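You operate a simulated robot arm through the tools that you are given. There is no shell and no other tool.

Carry out the task below with a simulated robot arm. There is one attempt and no reset: what you move stays moved.

Task
Centre the coil, put the WHEEL lever back to lock and turn the brake till the pull reads GOOD.

It is judged by the outcome, as a careful person would: the job done as asked, and still so three seconds after it is handed in. It fails if anything else is knocked over, pushed out of place, dropped, spilled or broken.

Robot
A 7-joint arm with a two-finger parallel gripper, fixed in place. Base frame: the origin is at the foot of the arm, x ahead of it, y to its left, z up. Lengths are in mm, angles in degrees, forces in N, time in s.
Its first joint turns from -149.0 to 149.0 degrees. Payload 3.43 kg.
The TCP is the grasp point between the finger pads, 30 mm short of the fingertips. In the tool frame z runs along the fingers and y along their closing line. The gripper opens to 94 mm. The fingers are 28 mm wide and 10 mm thick; the gripper's body (50 by 96 mm) begins 55 mm behind the TCP.
Orientation is that of the tool frame in the base frame, as a unit quaternion [x, y, z, w]. With the fingers straight down and closing along the base's y, the tool's x points along the base's -x, its y along +y and its z along -z.

Tools
- The arm moves only by the tool drive_tool. Its argument "targets" is text: rows parted by semicolons, each of 7 numbers parted by spaces: the shift along the tool's x, y, z in mm, then the turn, a rotation vector about the tool's x, y, z in degrees, then the finger opening in mm, from 0 to 94. In form: tx ty tz rx ry rz jaw; .... A call has 1 to 20 rows; each row shifts and turns the commanded pose from where the row before left it, along the tool's axes as they then stand. A row lasts 0.2 s, in which the tool goes at most 50 mm and 8.6 degrees; a call with a longer step from one row to the next is refused whole, and so is a gripper value outside its range. A pose out of reach is approached as far as the arm can. The call stops where the force on the tool passes 50 N (or 10 N more than at its start, if that is more) or the arm is blocked; 0.2 s more then pass. The fingers move at their own pace (about 45 mm/s each) and stop on an object; they squeeze with about 29 N. The grip force told is the motor's: it shows also when the fingers shut on nothing. Time passes only in rows, and 0.2 s behind the last, so rows that do not move let the fingers close. It gives the time, the measured TCP pose, the force on the tool (base axes), the opening and the grip force at its end, in the units of the frame above (readings bear some noise), with the torque about the TCP (base axes, N m) and any sound that the robot's microphone picked up.
- Cameras (640 x 400 px; columns grow to the right, rows downward): "scene" is fixed at [218.3, 651.9, 1098.3]; the picture's right is [-0.89, -0.45, 0.00], its down [-0.12, 0.23, -0.97] and it looks along [0.44, -0.86, -0.25] (base axes); focal length 329 px, centre (320, 200). "wrist" rides on the gripper at [76, 14, -102] in the tool frame; the picture's right is [-0.18, 0.98, 0.00], its down [-0.75, -0.14, -0.64] and it looks along [-0.63, -0.12, 0.77] (tool axes); focal length 243 px, centre (320, 200). There is no depth. A picture from a camera that has moved, and an enlarged one, comes with that camera's place and axes in the base frame and with its lens.
- get_image(camera): a new picture of that camera. No time passes.
- enlarge(camera, box): a new picture of the part [left, top, right, bottom] of that camera's present view, enlarged. No time passes.
- hand_in(): hands the job in; it is judged then, once.

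Places have to be worked out from the pictures, the camera data and where the tool is seen. Open the gripper and draw the arm clear of the work before you hand the job in, unless the task says otherwise.

The tools are called as a command line: name --argument value ..., lists and objects as JSON in quotes. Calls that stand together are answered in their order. drive_tool: Moves the arm, as the interface text tells. Its arguments: {"type":"object","properties":{"targets":{"type":"string"}},"required":["targets"]} The other tools are called the same way: get_image (camera) takes a picture; enlarge (camera, box) takes an enlarged picture of a part of a camera's view; hand_in () hands the job in.

At the start:

```text
t: 0.0
position: [662.6, -264.7, 1005.3]
tool_rot: [0.0, 1.0, 0.0, 0.0]
ft_force: [-0.8, -0.5, 0.5]
torque: [-0.01, 0.0, -0.01]
grip_width: 93.9
grasp_force: 0.0
```

scene: 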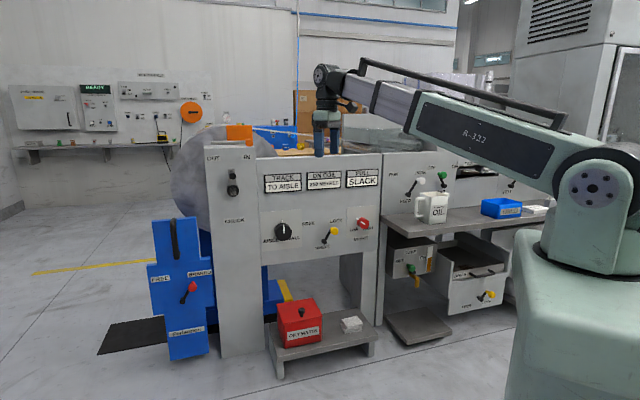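
wrist: 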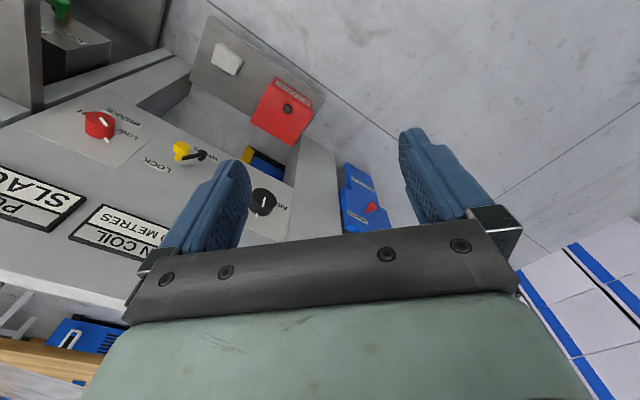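

The scene shows a front panel with displays TRACK / ON COIL / PULL, a black knob, a yellow-handled lever and a red knob. I enlarge these parts to read the labels.

enlarge --camera "scene" --box '[200, 140, 390, 260]'

enlarge --camera "scene" --box '[140, 200, 300, 370]'

enlarge --camera "scene" --box '[380, 150, 560, 320]'

enlarge --camera "scene" --box '[0, 60, 220, 180]'

enlarge --camera "wrist" --box '[0, 80, 320, 280]'

```text
3.33 times, centred on (295, 200) of scene
camera zoom: at [218.3, 651.9, 1098.3], right [-0.89, -0.45, 0.0], down [-0.12, 0.23, -0.97], along [0.44, -0.86, -0.25], focal length 1096 px, centre (403, 200)
```

zoom: 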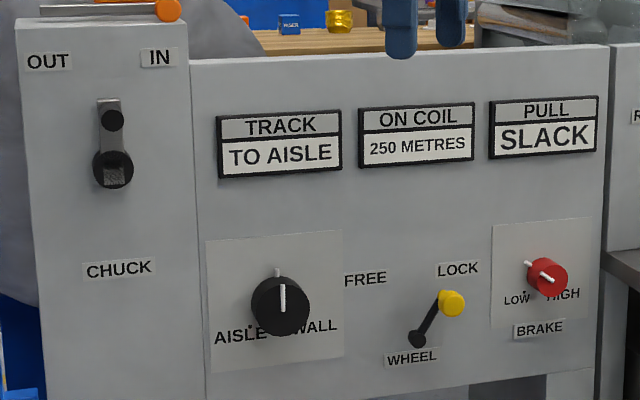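

```text
2.35 times, centred on (220, 285) of scene
camera zoom: at [218.3, 651.9, 1098.3], right [-0.89, -0.45, 0.0], down [-0.12, 0.23, -0.97], along [0.44, -0.86, -0.25], focal length 774 px, centre (555, 0)
```

zoom: 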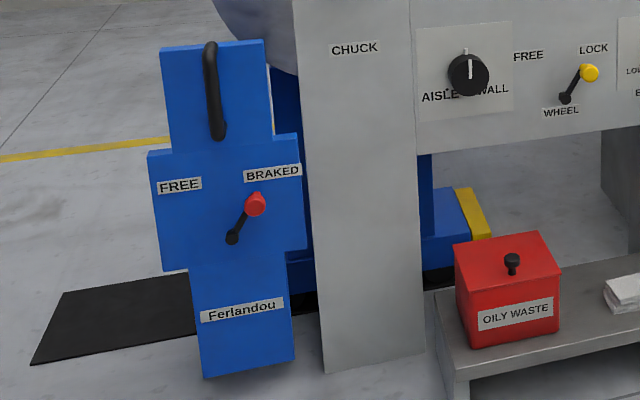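

```text
2.35 times, centred on (470, 235) of scene
camera zoom: at [218.3, 651.9, 1098.3], right [-0.89, -0.45, 0.0], down [-0.12, 0.23, -0.97], along [0.44, -0.86, -0.25], focal length 774 px, centre (-33, 118)
```

zoom: 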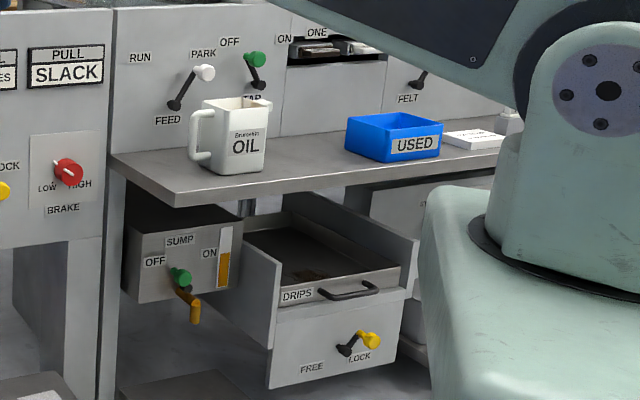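

```text
2.91 times, centred on (110, 120) of scene
camera zoom: at [218.3, 651.9, 1098.3], right [-0.89, -0.45, 0.0], down [-0.12, 0.23, -0.97], along [0.44, -0.86, -0.25], focal length 957 px, centre (931, 433)
```

zoom: 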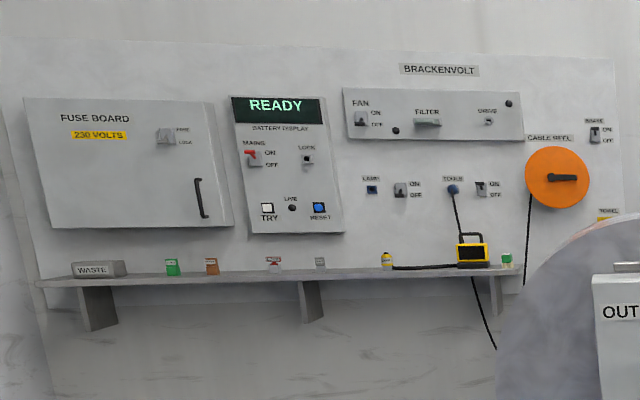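

```text
2.00 times, centred on (160, 180) of wrist
camera zoom: at [586.1, -250.4, 1107.4], right [0.18, 0.98, 0.0], down [0.75, -0.14, 0.64], along [0.63, -0.12, -0.77], focal length 485 px, centre (640, 240)
```

zoom: 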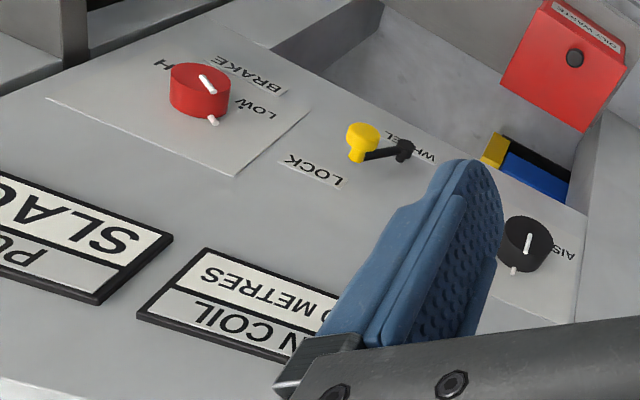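

TRACK reads TO AISLE, PULL reads SLACK and the WHEEL lever stands at LOCK. Triangulating from the two cameras, the panel is roughly vertical and faces about (-0.70, 0.715, 0). The lever tip is near (799,-626,590), the red brake knob near (703,-739,608) and the black AISLE/WALL knob near (972,-476,610). I turn the tool in free air to face the panel.

drive_tool --targets "0 0 0 0 0 7.6 60; 0 0 0 0 0 7.6 60; 0 0 0 0 0 7.6 60; 0 0 0 0 0 7.6 60; 0 0 0 0 0 7.6 60; 0 0 0 0 0 7.6 60; 0 0 0 0 -8.2 0 60; 0 0 0 0 -8.2 0 60; 0 0 0 0 -8.2 0 60; 0 0 0 0 -8.2 0 60; 0 0 0 0 -8.2 0 60; 0 0 0 0 -8.2 0 60; 0 0 0 0 -8.2 0 60; 0 0 0 0 -8.2 0 60; 0 0 0 0 -8.2 0 60; 0 0 0 0 -8.2 0 60; 0 0 0 0 -8 0 60"

get_image --camera "scene"

get_image --camera "wrist"

```text
t: 3.6
position: [682.6, -269.4, 1005.6]
tool_rot: [0.274, 0.652, -0.274, 0.652]
ft_force: [0.6, 1.0, -0.2]
torque: [-0.03, -0.01, -0.04]
grip_width: 60.0
grasp_force: 0.0
out of reach, approached as far as the arm can: row 15, 16
```

```text
taken
```

scene: 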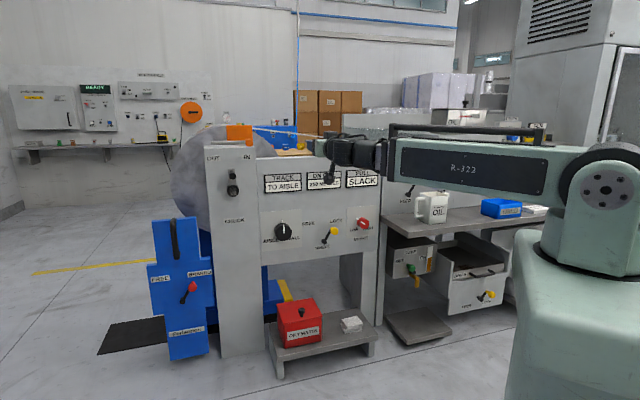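

```text
taken
camera wrist: at [620.3, -186.2, 929.9], right [0.7, 0.69, 0.18], down [-0.55, 0.36, 0.75], along [0.45, -0.63, 0.63], focal length 243 px, centre (320, 200)
```

wrist: 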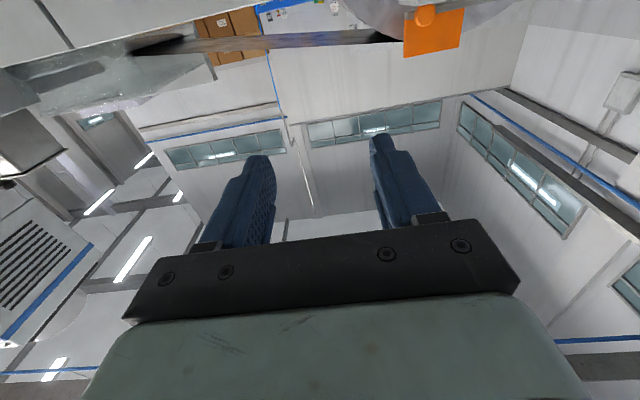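

The tool now faces the panel. I lower it to lever height, still well short of the panel.

drive_tool --targets "46 -18 10 0 0 0 60; 46 -18 10 0 0 0 60; 46 -18 10 0 0 0 60; 46 -18 10 0 0 0 60; 46 -18 10 0 0 0 60; 46 -18 10 0 0 0 60; 46 -18 10 0 0 0 60; 46 -18 10 0 0 0 60; 46 -18 10 0 0 0 60; 0 0 30 0 0 0 60; 0 0 30 0 0 0 60; 0 0 0 0 0 0 60"

get_image --camera "scene"

get_image --camera "wrist"

```text
refused: row 1 steps farther than a row can; nothing moved
```

```text
taken
```

scene: 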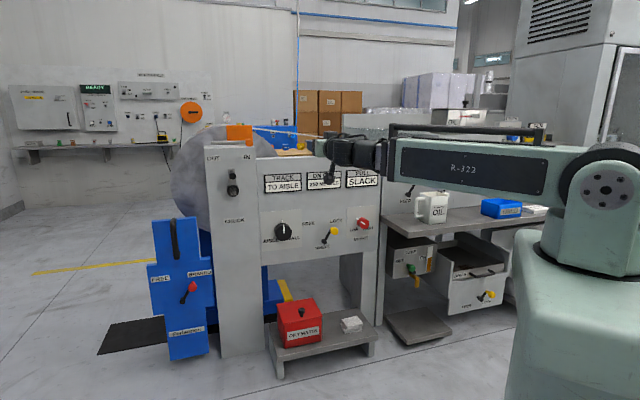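

```text
taken
camera wrist: at [620.3, -186.2, 929.9], right [0.7, 0.69, 0.18], down [-0.55, 0.36, 0.75], along [0.45, -0.63, 0.63], focal length 243 px, centre (320, 200)
```

wrist: 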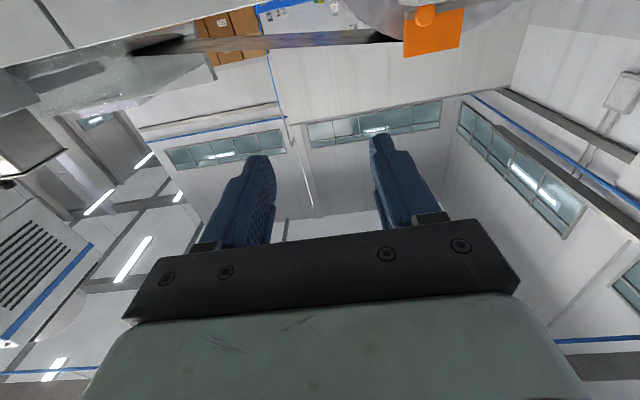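

The step was slightly too long, so I repeat the move with shorter steps.

drive_tool --targets "41 -16 10 0 0 0 60; 41 -16 10 0 0 0 60; 41 -16 10 0 0 0 60; 41 -16 10 0 0 0 60; 41 -16 10 0 0 0 60; 41 -16 10 0 0 0 60; 41 -16 10 0 0 0 60; 41 -16 10 0 0 0 60; 41 -16 10 0 0 0 60; 41 -16 10 0 0 0 60; 0 0 30 0 0 0 60; 0 0 30 0 0 0 60; 0 0 0 0 0 0 60"

get_image --camera "scene"

get_image --camera "wrist"

```text
t: 6.4
position: [676.1, -498.0, 594.1]
tool_rot: [0.274, 0.651, -0.275, 0.652]
ft_force: [-0.2, 0.4, 0.3]
torque: [0.0, 0.01, 0.0]
grip_width: 60.1
grasp_force: 0.1
```

```text
taken
```

scene: 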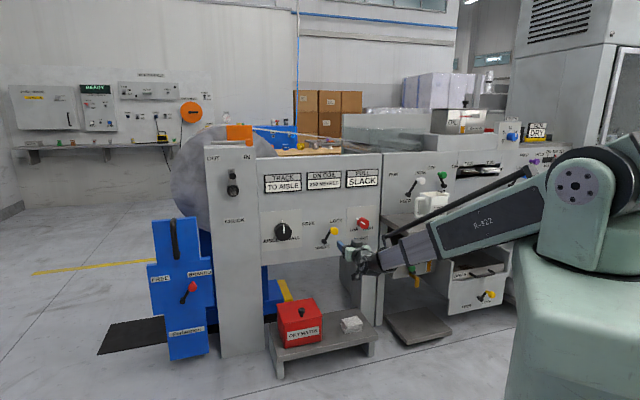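

```text
taken
camera wrist: at [614.2, -413.2, 518.4], right [0.7, 0.69, 0.18], down [-0.55, 0.36, 0.75], along [0.45, -0.63, 0.63], focal length 243 px, centre (320, 200)
```

wrist: 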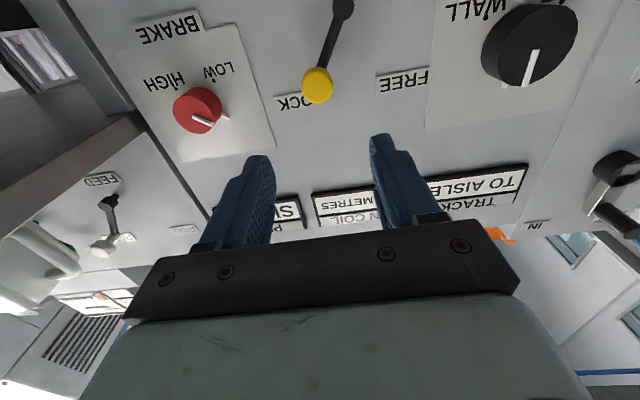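

The wrist view places the yellow lever knob at about tool (5,-3,178), which agrees with the scene estimate, and puts its pivot 37 mm to the left of it and 58 mm lower. I go in over the knob with open fingers and look.

drive_tool --targets "5 -3 30 0 0 0 70; 0 0 35 0 0 0 70; 0 0 35 0 0 0 70; 0 0 30 0 0 0 70; 0 0 15 0 0 0 70; 0 0 10 0 0 0 70; 0 0 0 0 0 0 70"

get_image --camera "wrist"

enlarge --camera "scene" --box '[200, 140, 390, 260]'

```text
t: 8.0
position: [783.0, -608.4, 592.3]
tool_rot: [0.275, 0.652, -0.275, 0.651]
ft_force: [-0.6, -0.7, -0.6]
torque: [0.0, 0.03, -0.06]
grip_width: 70.1
grasp_force: 0.1
```

```text
taken
camera wrist: at [722.0, -523.7, 516.6], right [0.7, 0.69, 0.18], down [-0.55, 0.36, 0.75], along [0.45, -0.63, 0.63], focal length 243 px, centre (320, 200)
```

wrist: 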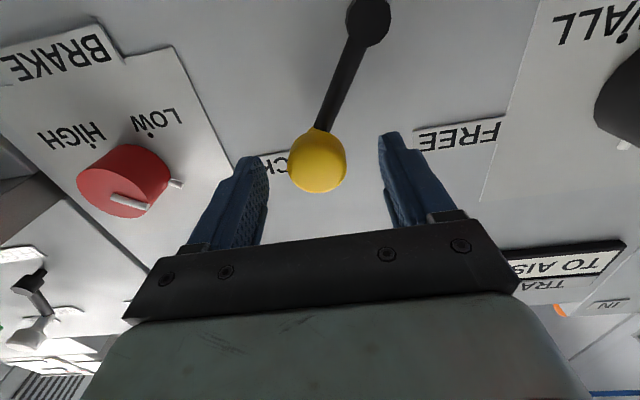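

```text
3.33 times, centred on (295, 200) of scene
camera zoom: at [218.3, 651.9, 1098.3], right [-0.89, -0.45, 0.0], down [-0.12, 0.23, -0.97], along [0.44, -0.86, -0.25], focal length 1096 px, centre (403, 200)
```

zoom: 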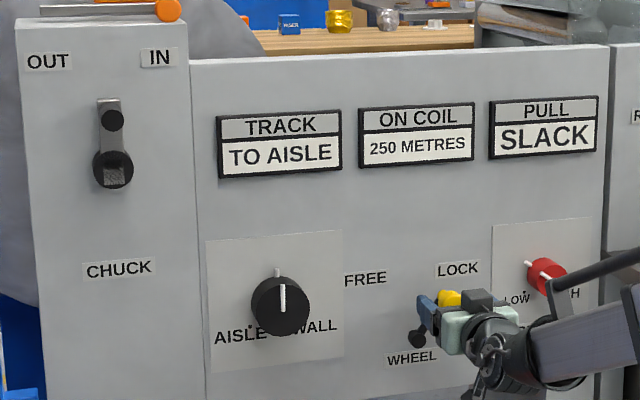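

The knob sits level with the fingertips, about 25 mm ahead of the TCP. I advance 16 mm and close on it.

drive_tool --targets "2 -2 8 0 0 0 70; 0 0 8 0 0 0 70; 0 0 0 0 0 0 20; 0 0 0 0 0 0 20; 0 0 0 0 0 0 20; 0 0 0 0 0 0 20"

get_image --camera "wrist"

```text
t: 9.4
position: [794.1, -619.2, 589.5]
tool_rot: [0.276, 0.652, -0.276, 0.65]
ft_force: [2.0, 1.2, -0.4]
torque: [-0.04, 0.0, 0.66]
grip_width: 33.7
grasp_force: 45.3
```

```text
taken
camera wrist: at [732.2, -535.6, 514.0], right [0.71, 0.68, 0.18], down [-0.55, 0.36, 0.75], along [0.45, -0.63, 0.63], focal length 243 px, centre (320, 200)
```

wrist: 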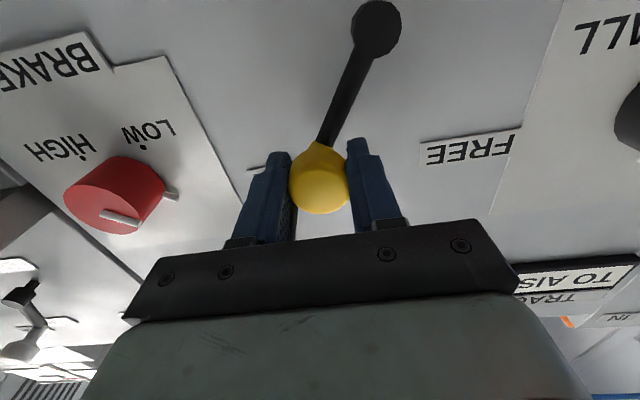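

The fingers hold the knob (34 mm wide). I loosen to 40 mm so it stays caged, then sweep it along its arc towards FREE.

drive_tool --targets "0 0 0 0 0 0 40; -5.8 11.2 0 0 0 0 40; -3.7 12.6 0 0 0 0 40; -1.3 13.2 0 0 0 0 40; 1.3 13.2 0 0 0 0 40; 3.7 12.6 0 0 0 0 40; 2.9 5.6 0 0 0 0 40; 2.9 5.6 0 0 0 0 40; 0 0 0 0 0 0 40"

get_image --camera "wrist"

enlarge --camera "scene" --box '[200, 140, 390, 260]'

```text
t: 11.4
position: [846.7, -569.2, 589.4]
tool_rot: [0.273, 0.652, -0.273, 0.652]
ft_force: [-0.3, -0.2, 0.2]
torque: [0.03, 0.01, -0.01]
grip_width: 40.5
grasp_force: 0.3
```

```text
taken
camera wrist: at [784.9, -485.9, 513.6], right [0.7, 0.69, 0.18], down [-0.55, 0.36, 0.75], along [0.45, -0.63, 0.63], focal length 243 px, centre (320, 200)
```

wrist: 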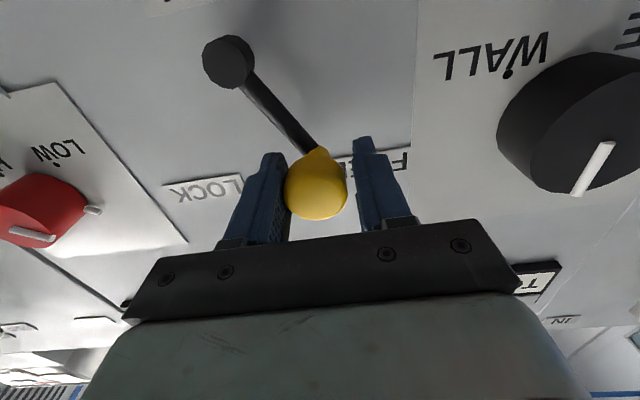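

```text
3.33 times, centred on (295, 200) of scene
camera zoom: at [218.3, 651.9, 1098.3], right [-0.89, -0.45, 0.0], down [-0.12, 0.23, -0.97], along [0.44, -0.86, -0.25], focal length 1096 px, centre (403, 200)
```

zoom: 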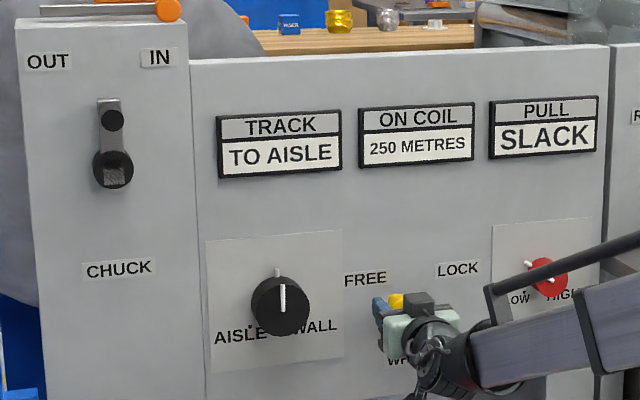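

The lever has swung over with no resistance left. I nudge it a few mm further to learn whether it is at its stop.

drive_tool --targets "1.5 3 0 0 0 0 40; 1.5 2.5 0 0 0 0 40; 0 0 0 0 0 0 40"

get_image --camera "wrist"

```text
t: 12.2
position: [850.8, -566.2, 585.9]
tool_rot: [0.273, 0.651, -0.274, 0.653]
ft_force: [-1.4, -3.1, 2.9]
torque: [-0.01, 0.01, 0.03]
grip_width: 41.7
grasp_force: 1.8
```

```text
taken
camera wrist: at [788.4, -482.1, 510.7], right [0.7, 0.69, 0.18], down [-0.55, 0.36, 0.75], along [0.45, -0.63, 0.63], focal length 243 px, centre (320, 200)
```

wrist: 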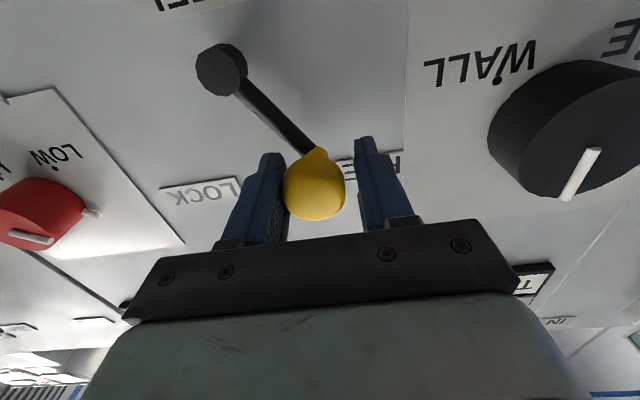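

About 4 N of resistance shows the lever is at the FREE stop. I open, back out, and move across to the black AISLE/WALL knob.

drive_tool --targets "0 -3 0 0 0 0 60; 0 0 0 0 0 0 60; 0 0 -30 0 0 0 60; 0 0 -40 0 0 0 60; 0 0 -40 0 0 0 94; 0 45 0 0 0 0 94; 0 45 0 0 0 0 94; 0 45 0 0 0 0 94; 0 15 0 0 0 0 94; 0 0 0 0 0 0 94"

get_image --camera "wrist"

enlarge --camera "scene" --box '[200, 140, 390, 260]'

```text
t: 14.4
position: [876.5, -383.0, 586.7]
tool_rot: [0.273, 0.652, -0.274, 0.652]
ft_force: [0.2, -0.5, 0.6]
torque: [-0.01, 0.03, -0.04]
grip_width: 94.3
grasp_force: 0.0
```

```text
taken
camera wrist: at [815.5, -300.1, 510.5], right [0.7, 0.69, 0.18], down [-0.55, 0.36, 0.75], along [0.45, -0.63, 0.63], focal length 243 px, centre (320, 200)
```

wrist: 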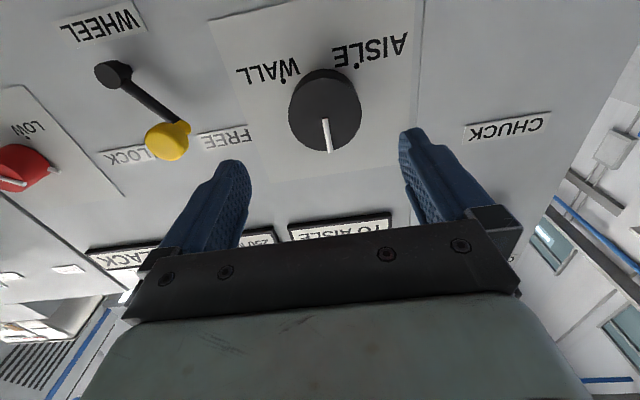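

```text
3.33 times, centred on (295, 200) of scene
camera zoom: at [218.3, 651.9, 1098.3], right [-0.89, -0.45, 0.0], down [-0.12, 0.23, -0.97], along [0.44, -0.86, -0.25], focal length 1096 px, centre (403, 200)
```

zoom: 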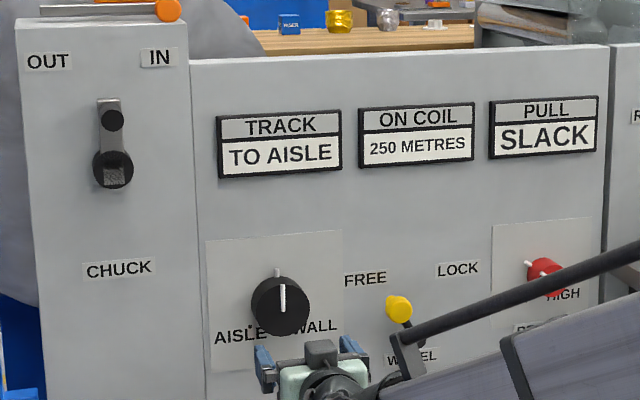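

The lever stays at FREE. I enlarge the black knob to find its centre and pointer.

enlarge --camera "wrist" --box '[230, 30, 430, 180]'

enlarge --camera "scene" --box '[255, 205, 335, 260]'

```text
2.67 times, centred on (330, 105) of wrist
camera zoom: at [815.5, -300.1, 510.5], right [0.7, 0.69, 0.18], down [-0.55, 0.36, 0.75], along [0.45, -0.63, 0.63], focal length 647 px, centre (293, 453)
```

zoom: 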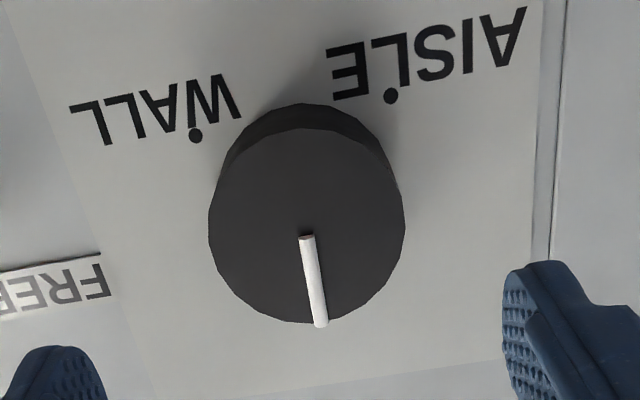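

```text
7.27 times, centred on (295, 232) of scene
camera zoom: at [218.3, 651.9, 1098.3], right [-0.89, -0.45, 0.0], down [-0.12, 0.23, -0.97], along [0.44, -0.86, -0.25], focal length 2392 px, centre (502, -36)
```

zoom: 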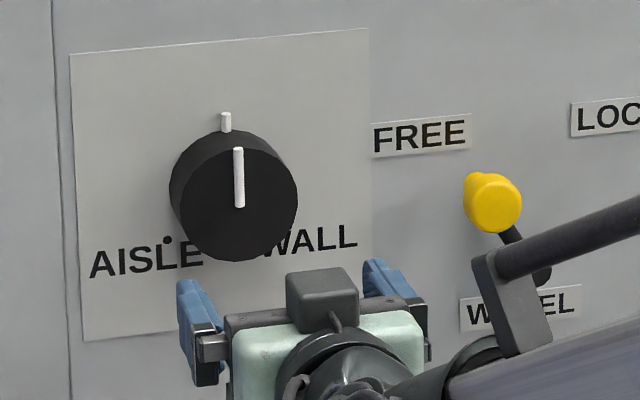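

The knob's face centre works out at u≈360, z≈599 and about 135 mm ahead of the TCP, with a diameter of about 71 mm. I approach it, close on it and check the grip.

drive_tool --targets "-6 1 30 0 0 0 94; -6 1 35 0 0 0 94; 0 0 25 0 0 0 94; 0 0 15 0 0 0 94; 0 0 10 0 0 0 94; 0 0 10 0 0 0 94; 0 0 0 0 0 0 94"

get_image --camera "wrist"

```text
t: 16.0
position: [967.4, -472.4, 598.1]
tool_rot: [0.274, 0.652, -0.274, 0.652]
ft_force: [0.8, 0.8, -0.3]
torque: [0.01, -0.03, -0.01]
grip_width: 94.1
grasp_force: 0.1
```

```text
taken
camera wrist: at [905.6, -388.8, 522.3], right [0.7, 0.69, 0.18], down [-0.55, 0.36, 0.75], along [0.45, -0.63, 0.63], focal length 243 px, centre (320, 200)
```

wrist: 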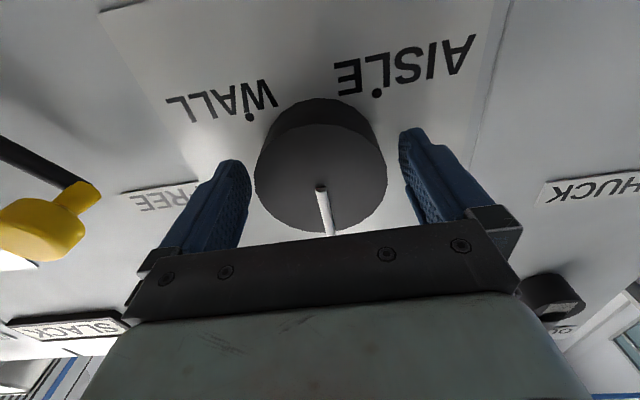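

The knob is centred between the fingers. I close on it.

drive_tool --targets "0 0 0 0 0 0 60; 0 0 0 0 0 0 60; 0 0 0 0 0 0 60"

get_image --camera "wrist"

enlarge --camera "scene" --box '[200, 140, 390, 260]'

```text
t: 16.8
position: [967.8, -471.5, 598.0]
tool_rot: [0.274, 0.652, -0.274, 0.652]
ft_force: [1.1, 1.0, 0.0]
torque: [-0.01, -0.04, 0.13]
grip_width: 72.5
grasp_force: 44.5
```

```text
taken
camera wrist: at [905.6, -388.6, 522.2], right [0.7, 0.69, 0.18], down [-0.55, 0.36, 0.75], along [0.45, -0.63, 0.63], focal length 243 px, centre (320, 200)
```

wrist: 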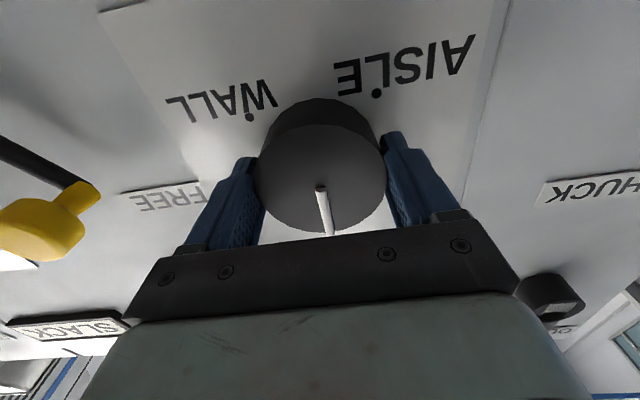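

```text
3.33 times, centred on (295, 200) of scene
camera zoom: at [218.3, 651.9, 1098.3], right [-0.89, -0.45, 0.0], down [-0.12, 0.23, -0.97], along [0.44, -0.86, -0.25], focal length 1096 px, centre (403, 200)
```

zoom: 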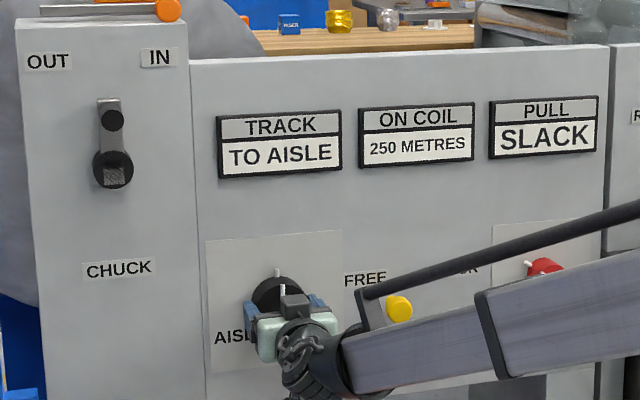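

The grip is firm (72.5 mm) and the scene camera can still see the displays. I turn the knob 16° clockwise, towards WALL.

drive_tool --targets "0 0 0 0 0 4 60; 0 0 0 0 0 4 60; 0 0 0 0 0 4 60; 0 0 0 0 0 4 60; 0 0 0 0 0 0 60"

get_image --camera "wrist"

enlarge --camera "scene" --box '[200, 140, 390, 260]'

```text
t: 18.0
position: [968.1, -471.5, 597.5]
tool_rot: [0.361, 0.608, -0.18, 0.684]
ft_force: [5.1, 9.3, -5.8]
torque: [0.28, 0.25, -0.02]
grip_width: 71.9
grasp_force: 45.4
```

```text
taken
camera wrist: at [920.4, -373.9, 529.4], right [0.64, 0.63, 0.45], down [-0.7, 0.22, 0.69], along [0.33, -0.75, 0.57], focal length 243 px, centre (320, 200)
```

wrist: 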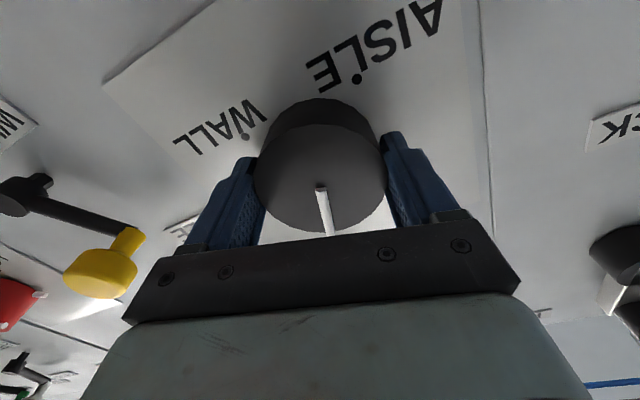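

```text
3.33 times, centred on (295, 200) of scene
camera zoom: at [218.3, 651.9, 1098.3], right [-0.89, -0.45, 0.0], down [-0.12, 0.23, -0.97], along [0.44, -0.86, -0.25], focal length 1096 px, centre (403, 200)
```

zoom: 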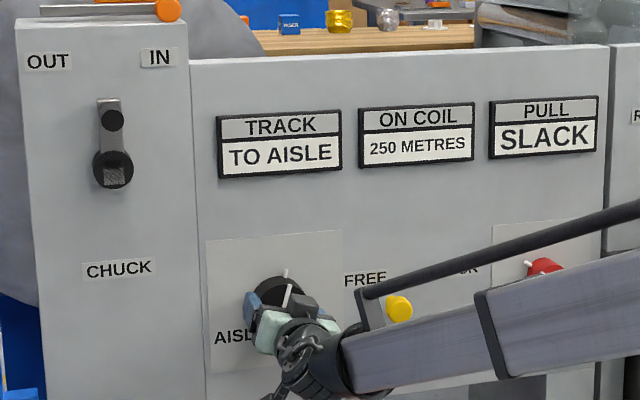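

The knob turns with the tool, and TRACK still reads TO AISLE. I turn another 16°.

drive_tool --targets "0 0 0 0 0 4 60; 0 0 0 0 0 4 60; 0 0 0 0 0 4 60; 0 0 0 0 0 4 60; 0 0 0 0 0 0 60"

enlarge --camera "scene" --box '[200, 140, 390, 260]'

```text
t: 19.2
position: [968.4, -471.4, 598.7]
tool_rot: [0.443, 0.552, -0.084, 0.702]
ft_force: [12.4, 10.9, -2.5]
torque: [-0.09, -0.08, 0.45]
grip_width: 72.1
grasp_force: 45.0
```

```text
3.33 times, centred on (295, 200) of scene
camera zoom: at [218.3, 651.9, 1098.3], right [-0.89, -0.45, 0.0], down [-0.12, 0.23, -0.97], along [0.44, -0.86, -0.25], focal length 1096 px, centre (403, 200)
```

zoom: 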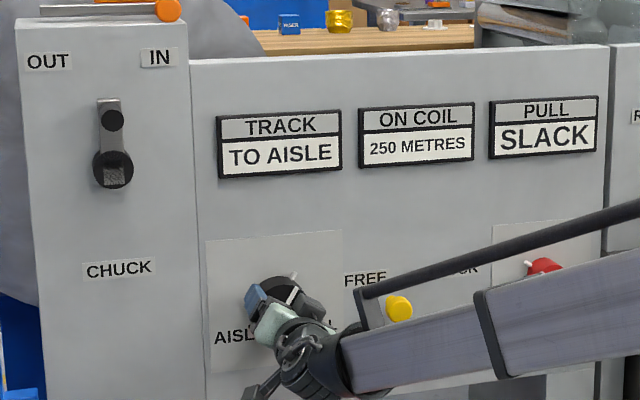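

The knob follows and the display is unchanged at about 32°. I continue.

drive_tool --targets "0 0 0 0 0 4 60; 0 0 0 0 0 4 60; 0 0 0 0 0 4 60; 0 0 0 0 0 0 60"

enlarge --camera "scene" --box '[200, 140, 390, 260]'

```text
t: 19.7
position: [968.1, -472.1, 601.1]
tool_rot: [0.477, 0.536, -0.068, 0.694]
ft_force: [1.9, -10.1, -8.7]
torque: [-0.12, -0.28, 0.42]
grip_width: 72.7
grasp_force: 44.2
out of reach, approached as far as the arm can: row 1, 2
stopped in row 2: the force on the tool passed its limit at 66 N (the readings are from after the stop); the commanded pose is now the measured one
```

```text
3.33 times, centred on (295, 200) of scene
camera zoom: at [218.3, 651.9, 1098.3], right [-0.89, -0.45, 0.0], down [-0.12, 0.23, -0.97], along [0.44, -0.86, -0.25], focal length 1096 px, centre (403, 200)
```

zoom: 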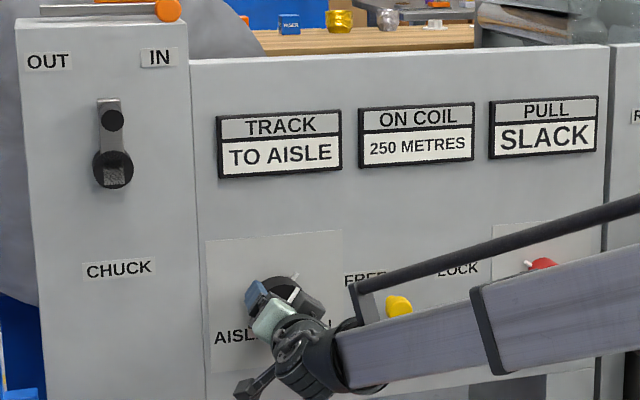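

The wrist reached its limit at about 35° of turn. I open, back off, and turn the wrist back so I can regrip and turn further.

drive_tool --targets "0 0 0 0 0 0 94; 0 0 0 0 0 0 94; 0 0 0 0 0 0 94; 0 0 -30 0 0 0 94; 0 0 -40 0 0 0 94; 0 0 0 0 0 -8 94; 0 0 0 0 0 -8 94; 0 0 0 0 0 -8 94; 0 0 0 0 0 -8 94; 0 0 0 0 0 -8 94; 0 0 0 0 0 -8 94; 0 0 0 0 0 -8 94; 0 0 0 0 0 -8 94; 0 0 0 0 0 -8 94; 0 0 0 0 0 0 94"

get_image --camera "wrist"

enlarge --camera "scene" --box '[200, 140, 390, 260]'

```text
t: 22.9
position: [919.9, -419.0, 603.9]
tool_rot: [0.07, 0.713, -0.464, 0.521]
ft_force: [-1.1, 0.1, -0.3]
torque: [0.03, -0.02, 0.0]
grip_width: 94.0
grasp_force: 0.2
```

```text
taken
camera wrist: at [825.1, -364.7, 536.3], right [0.66, 0.62, -0.43], down [-0.18, 0.68, 0.71], along [0.73, -0.39, 0.56], focal length 243 px, centre (320, 200)
```

wrist: 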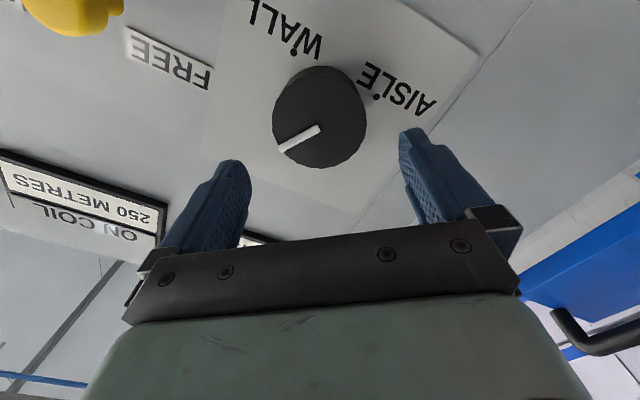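

```text
3.33 times, centred on (295, 200) of scene
camera zoom: at [218.3, 651.9, 1098.3], right [-0.89, -0.45, 0.0], down [-0.12, 0.23, -0.97], along [0.44, -0.86, -0.25], focal length 1096 px, centre (403, 200)
```

zoom: 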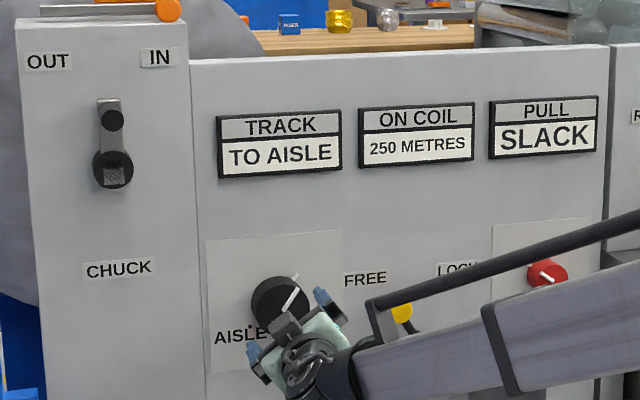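

The wrist turns back freely, and the knob stays at about 36°, still TO AISLE. I correct a small tilt, turn the wrist back further and read the pose before regripping.

drive_tool --targets "0 0 0 -0.46 -2.25 0 94; 0 0 0 0 0 -8 94; 0 0 0 0 0 -8 94; 0 0 0 0 0 -8 94; 0 0 0 0 0 -8 94; 0 0 0 0 0 -8 94; 0 0 0 0 0 0 94"

get_image --camera "wrist"

enlarge --camera "scene" --box '[255, 205, 335, 260]'

```text
t: 24.5
position: [919.9, -419.4, 603.8]
tool_rot: [-0.185, 0.682, -0.618, 0.345]
ft_force: [-0.4, 0.8, -0.2]
torque: [0.03, 0.02, -0.06]
grip_width: 94.1
grasp_force: 0.0
```

```text
taken
camera wrist: at [798.6, -394.8, 571.4], right [0.3, 0.29, -0.91], down [0.05, 0.95, 0.32], along [0.95, -0.14, 0.27], focal length 243 px, centre (320, 200)
```

wrist: 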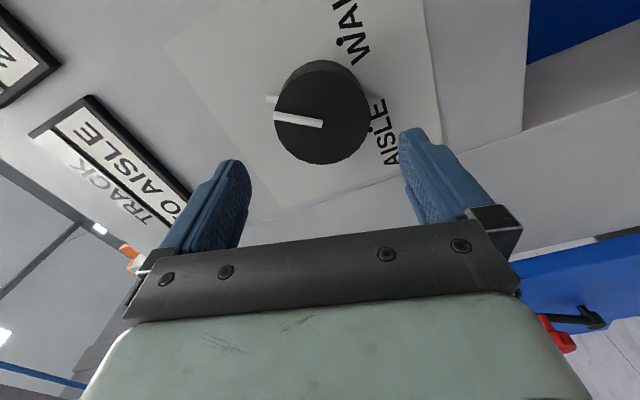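

```text
7.27 times, centred on (295, 232) of scene
camera zoom: at [218.3, 651.9, 1098.3], right [-0.89, -0.45, 0.0], down [-0.12, 0.23, -0.97], along [0.44, -0.86, -0.25], focal length 2392 px, centre (502, -36)
```

zoom: 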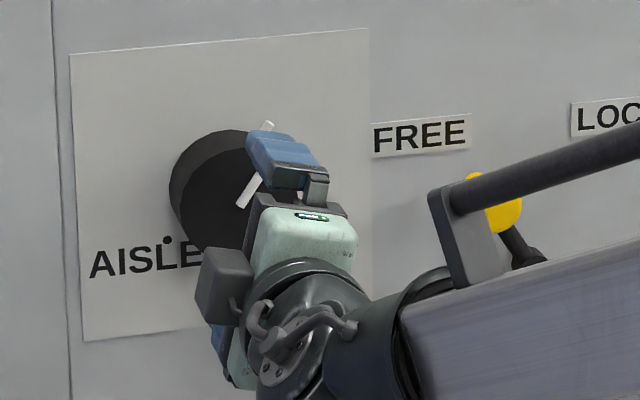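

The tool now points squarely at the panel, rolled back by about 76°. I move in centred on the knob, grip it and turn it 16° clockwise.

drive_tool --targets "3.8 4.5 20 0 0 0 94; 0 0 25 0 0 0 94; 0 0 16 0 0 0 94; 0 0 10 0 0 0 94; 0 0 0 0 0 0 60; 0 0 0 0 0 0 60; 0 0 0 0 0 0 60"

get_image --camera "wrist"

```text
t: 26.1
position: [969.5, -473.1, 600.6]
tool_rot: [-0.184, 0.682, -0.618, 0.346]
ft_force: [4.3, -5.4, 12.0]
torque: [0.2, 0.28, 0.15]
grip_width: 72.0
grasp_force: 43.9
```

```text
taken
camera wrist: at [847.1, -448.1, 567.8], right [0.3, 0.29, -0.91], down [0.05, 0.95, 0.32], along [0.95, -0.14, 0.27], focal length 243 px, centre (320, 200)
```

wrist: 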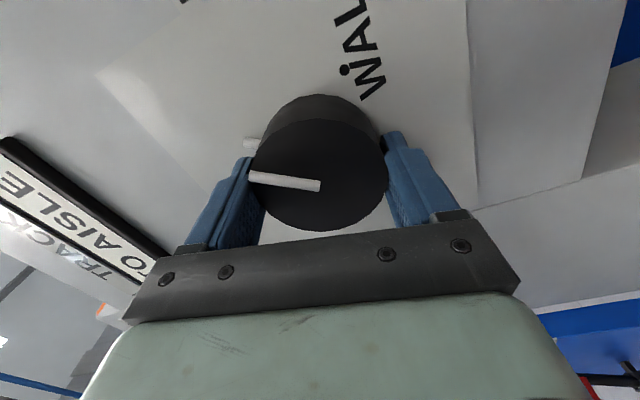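

The grip is good, though 12 N of upward force says the knob's centre is 2–3 mm higher. I shift to relieve that and turn 16°.

drive_tool --targets "-0.6 -2.5 0 0 0 0 60; 0 0 0 0 0 4 60; 0 0 0 0 0 4 60; 0 0 0 0 0 4 60; 0 0 0 0 0 4 60; 0 0 0 0 0 0 60"

get_image --camera "wrist"

enlarge --camera "scene" --box '[200, 140, 390, 260]'

```text
t: 27.5
position: [968.9, -472.8, 599.6]
tool_rot: [-0.087, 0.702, -0.562, 0.429]
ft_force: [8.2, -10.3, -0.3]
torque: [0.26, 0.15, 1.04]
grip_width: 72.2
grasp_force: 45.6
```

```text
taken
camera wrist: at [855.1, -440.0, 550.0], right [0.47, 0.46, -0.76], down [-0.04, 0.86, 0.5], along [0.88, -0.21, 0.42], focal length 243 px, centre (320, 200)
```

wrist: 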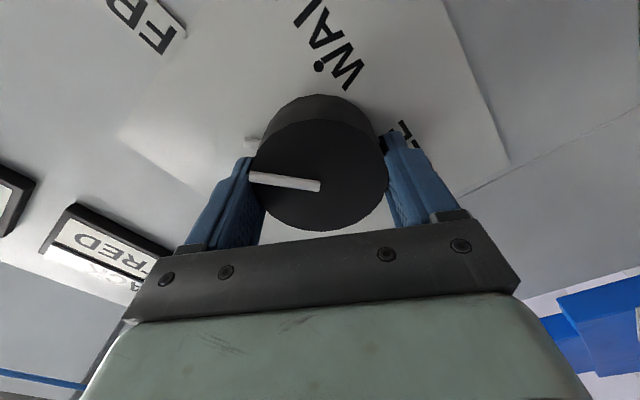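

```text
3.33 times, centred on (295, 200) of scene
camera zoom: at [218.3, 651.9, 1098.3], right [-0.89, -0.45, 0.0], down [-0.12, 0.23, -0.97], along [0.44, -0.86, -0.25], focal length 1096 px, centre (403, 200)
```

zoom: 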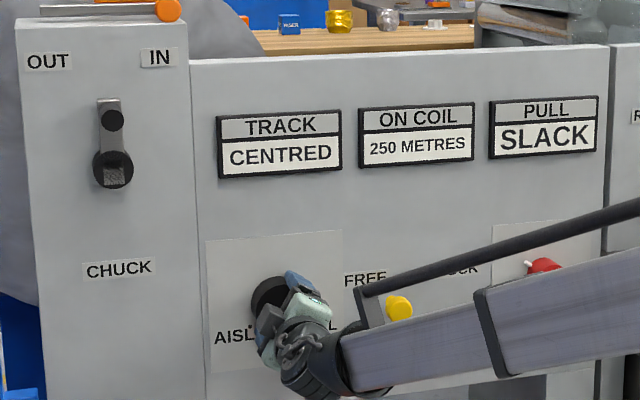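

TRACK now reads CENTRED. I let it settle, release the knob and back straight off, then check that it holds.

drive_tool --targets "0 0 0 0 0 0 60; 0 0 0 0 0 0 60; 0 0 0 0 0 0 94; 0 0 0 0 0 0 94; 0 0 0 0 0 0 94; 0 0 -30 0 0 0 94; 0 0 -40 0 0 0 94; 0 0 -50 0 0 0 94; 0 0 0 0 0 0 94"

get_image --camera "wrist"

enlarge --camera "scene" --box '[200, 140, 390, 260]'

```text
t: 29.5
position: [883.6, -387.3, 601.0]
tool_rot: [-0.087, 0.701, -0.564, 0.429]
ft_force: [-0.4, 0.3, 0.1]
torque: [0.02, 0.01, -0.01]
grip_width: 94.3
grasp_force: 0.0
```

```text
taken
camera wrist: at [769.8, -354.4, 550.7], right [0.47, 0.46, -0.76], down [-0.03, 0.87, 0.5], along [0.88, -0.21, 0.42], focal length 243 px, centre (320, 200)
```

wrist: 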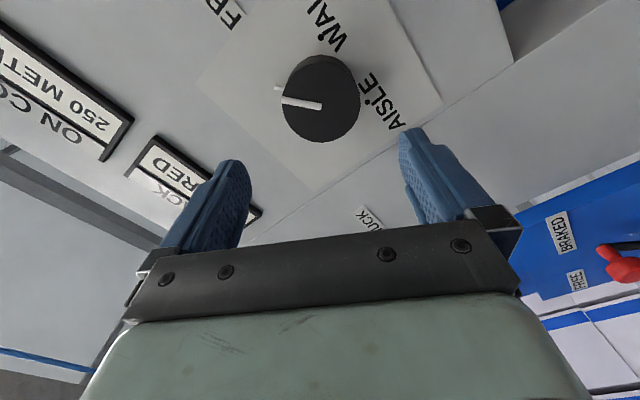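

```text
3.33 times, centred on (295, 200) of scene
camera zoom: at [218.3, 651.9, 1098.3], right [-0.89, -0.45, 0.0], down [-0.12, 0.23, -0.97], along [0.44, -0.86, -0.25], focal length 1096 px, centre (403, 200)
```

zoom: 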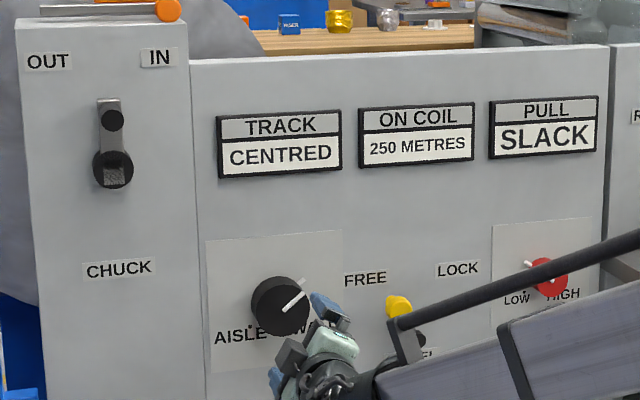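

TRACK holds at CENTRED. I roll the wrist back upright and move in front of the WHEEL lever, staying clear of the panel.

drive_tool --targets "0 0 0 0 0 7.5 94; 0 0 0 0 0 7.5 94; 0 0 0 0 0 7.5 94; 0 0 0 0 0 7.5 94; 0 0 0 0 0 7.5 94; 0 0 0 0 0 7.5 94; 0 0 0 0 0 7.5 94; 0 0 0 0 0 7.4 94; 4 -40 0 0 0 0 70; 4 -40 0 0 0 0 70; 4 -40 0 0 0 0 70; 2 -32.7 0 0 0 0 70; 0 0 0 0 0 0 70"

get_image --camera "wrist"

```text
t: 32.3
position: [774.5, -493.7, 586.0]
tool_rot: [0.274, 0.651, -0.274, 0.652]
ft_force: [-0.6, 0.3, 0.1]
torque: [0.0, 0.04, -0.01]
grip_width: 69.8
grasp_force: 0.0
```

```text
taken
camera wrist: at [713.1, -408.9, 510.0], right [0.7, 0.69, 0.18], down [-0.55, 0.36, 0.75], along [0.45, -0.63, 0.63], focal length 243 px, centre (320, 200)
```

wrist: 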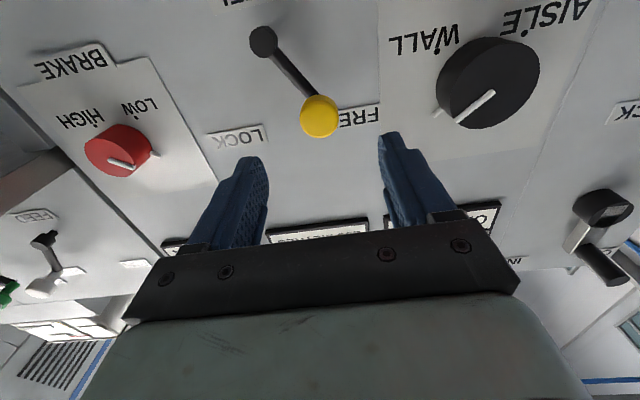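

The lever knob is straight ahead. I advance over it, then close to 40 mm to cage it.

drive_tool --targets "-4 -2 30 0 0 0 70; 0 0 35 0 0 0 70; 0 0 25 0 0 0 70; 0 0 13 0 0 0 70; 0 0 0 0 0 0 40; 0 0 0 0 0 0 40; 0 0 0 0 0 0 40"

get_image --camera "wrist"

```text
t: 33.9
position: [846.3, -568.6, 589.9]
tool_rot: [0.274, 0.651, -0.274, 0.653]
ft_force: [0.2, 1.0, 0.2]
torque: [0.02, 0.0, 0.03]
grip_width: 39.9
grasp_force: 0.1
```

```text
taken
camera wrist: at [784.3, -484.9, 513.2], right [0.7, 0.69, 0.18], down [-0.55, 0.36, 0.75], along [0.45, -0.63, 0.63], focal length 243 px, centre (320, 200)
```

wrist: 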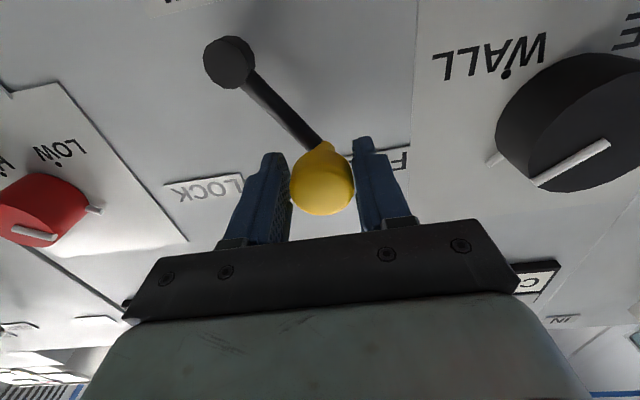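

The knob is caged. I sweep it back along the arc to LOCK with a small nudge at the end.

drive_tool --targets "-5.8 -11.2 0 0 0 0 40; -3.7 -12.6 0 0 0 0 40; -1.3 -13.2 0 0 0 0 40; 1.3 -13.2 0 0 0 0 40; 3.7 -12.6 0 0 0 0 40; 2.9 -5.6 0 0 0 0 40; 2.9 -5.6 0 0 0 0 40; 1.5 -3 0 0 0 0 40; 1.5 -3 0 0 0 0 40; 0 0 0 0 0 0 40"

get_image --camera "wrist"

enlarge --camera "scene" --box '[200, 140, 390, 260]'

```text
t: 36.1
position: [790.2, -623.3, 586.5]
tool_rot: [0.278, 0.651, -0.277, 0.65]
ft_force: [3.6, 4.9, 2.7]
torque: [-0.03, -0.08, 0.13]
grip_width: 43.8
grasp_force: 3.2
```

```text
taken
camera wrist: at [729.3, -538.5, 512.4], right [0.71, 0.68, 0.18], down [-0.55, 0.36, 0.75], along [0.45, -0.64, 0.63], focal length 243 px, centre (320, 200)
```

wrist: 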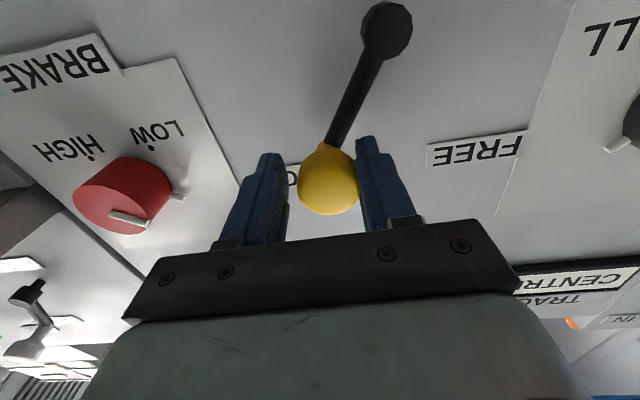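

```text
3.33 times, centred on (295, 200) of scene
camera zoom: at [218.3, 651.9, 1098.3], right [-0.89, -0.45, 0.0], down [-0.12, 0.23, -0.97], along [0.44, -0.86, -0.25], focal length 1096 px, centre (403, 200)
```

zoom: 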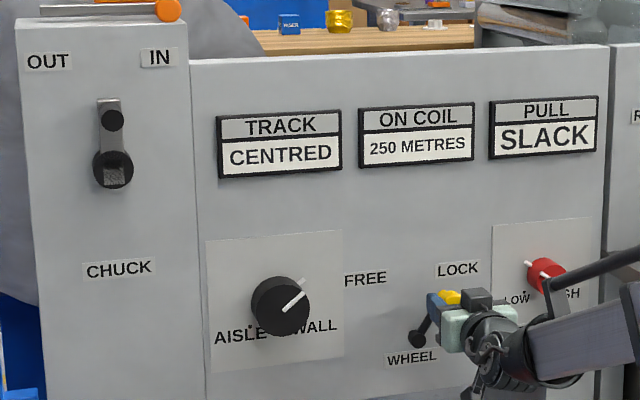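

TRACK stays CENTRED, and the resistance shows the lever is at its LOCK stop. I release, back off and move across in front of the red BRAKE knob.

drive_tool --targets "0 3 0 0 0 0 64; 0 0 0 0 0 0 64; 0 0 -30 0 0 0 64; 0 0 -40 0 0 0 64; 0 0 -45 0 0 0 94; -5 -40 0 0 0 0 94; -5 -40 0 0 0 0 94; -5 -40 0 0 0 0 94; -5 -24 0 0 0 0 94; 0 0 0 0 0 0 94"

get_image --camera "wrist"

get_image --camera "scene"

enlarge --camera "scene" --box '[200, 140, 390, 260]'

```text
t: 38.3
position: [680.3, -558.1, 604.3]
tool_rot: [0.289, 0.648, -0.287, 0.644]
ft_force: [0.0, 0.2, 0.1]
torque: [0.03, 0.03, -0.04]
grip_width: 94.0
grasp_force: 0.1
out of reach, approached as far as the arm can: row 6, 7, 8, 9
```

```text
taken
camera wrist: at [622.6, -472.2, 529.5], right [0.73, 0.66, 0.18], down [-0.53, 0.38, 0.76], along [0.43, -0.65, 0.62], focal length 243 px, centre (320, 200)
```

wrist: 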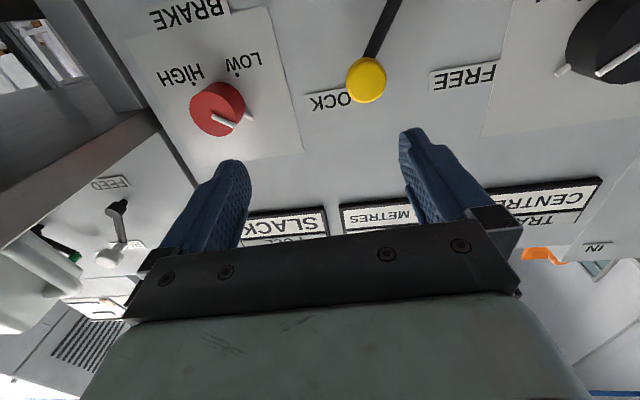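

```text
taken
```

scene: 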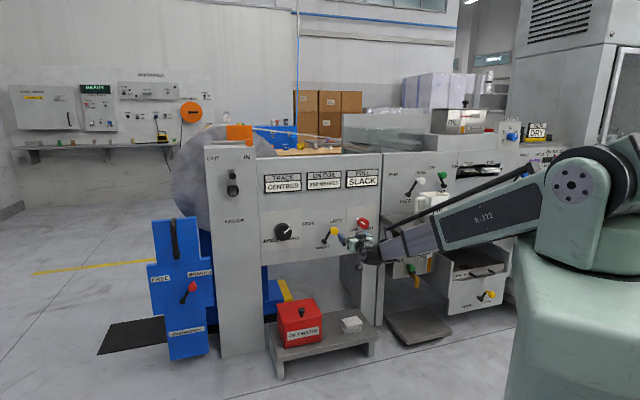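

```text
3.33 times, centred on (295, 200) of scene
camera zoom: at [218.3, 651.9, 1098.3], right [-0.89, -0.45, 0.0], down [-0.12, 0.23, -0.97], along [0.44, -0.86, -0.25], focal length 1096 px, centre (403, 200)
```

zoom: 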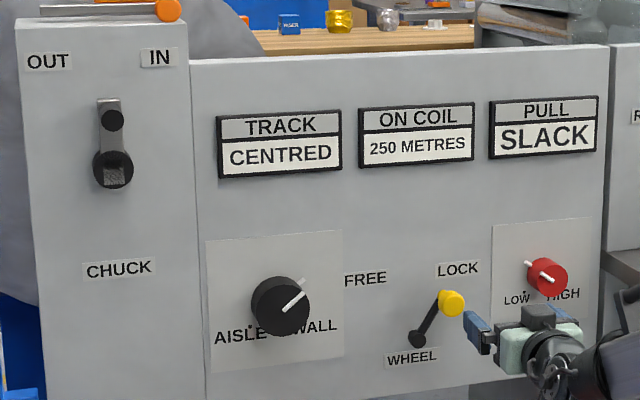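

The lever is at LOCK and TRACK is CENTRED. The sideways reach ran into a wrist limit, so I roll the wrist counter-clockwise to free it, which also gives room to turn the brake clockwise.

drive_tool --targets "0 0 0 0 0 -8 94; 0 0 0 0 0 -8 94; 0 0 0 0 0 -8 94; 0 0 0 0 0 -8 94; 0 0 0 0 0 -8 94; 0 0 0 0 0 -8 94; 0 0 0 0 0 -8 94; 0 0 0 0 0 -8 94; 0 0 0 0 0 0 94"

```text
t: 40.3
position: [699.9, -539.4, 608.1]
tool_rot: [-0.11, 0.699, -0.581, 0.403]
ft_force: [-1.1, 0.9, 0.4]
torque: [0.0, 0.01, 0.0]
grip_width: 94.1
grasp_force: 0.2
out of reach, approached as far as the arm can: row 1, 2
```

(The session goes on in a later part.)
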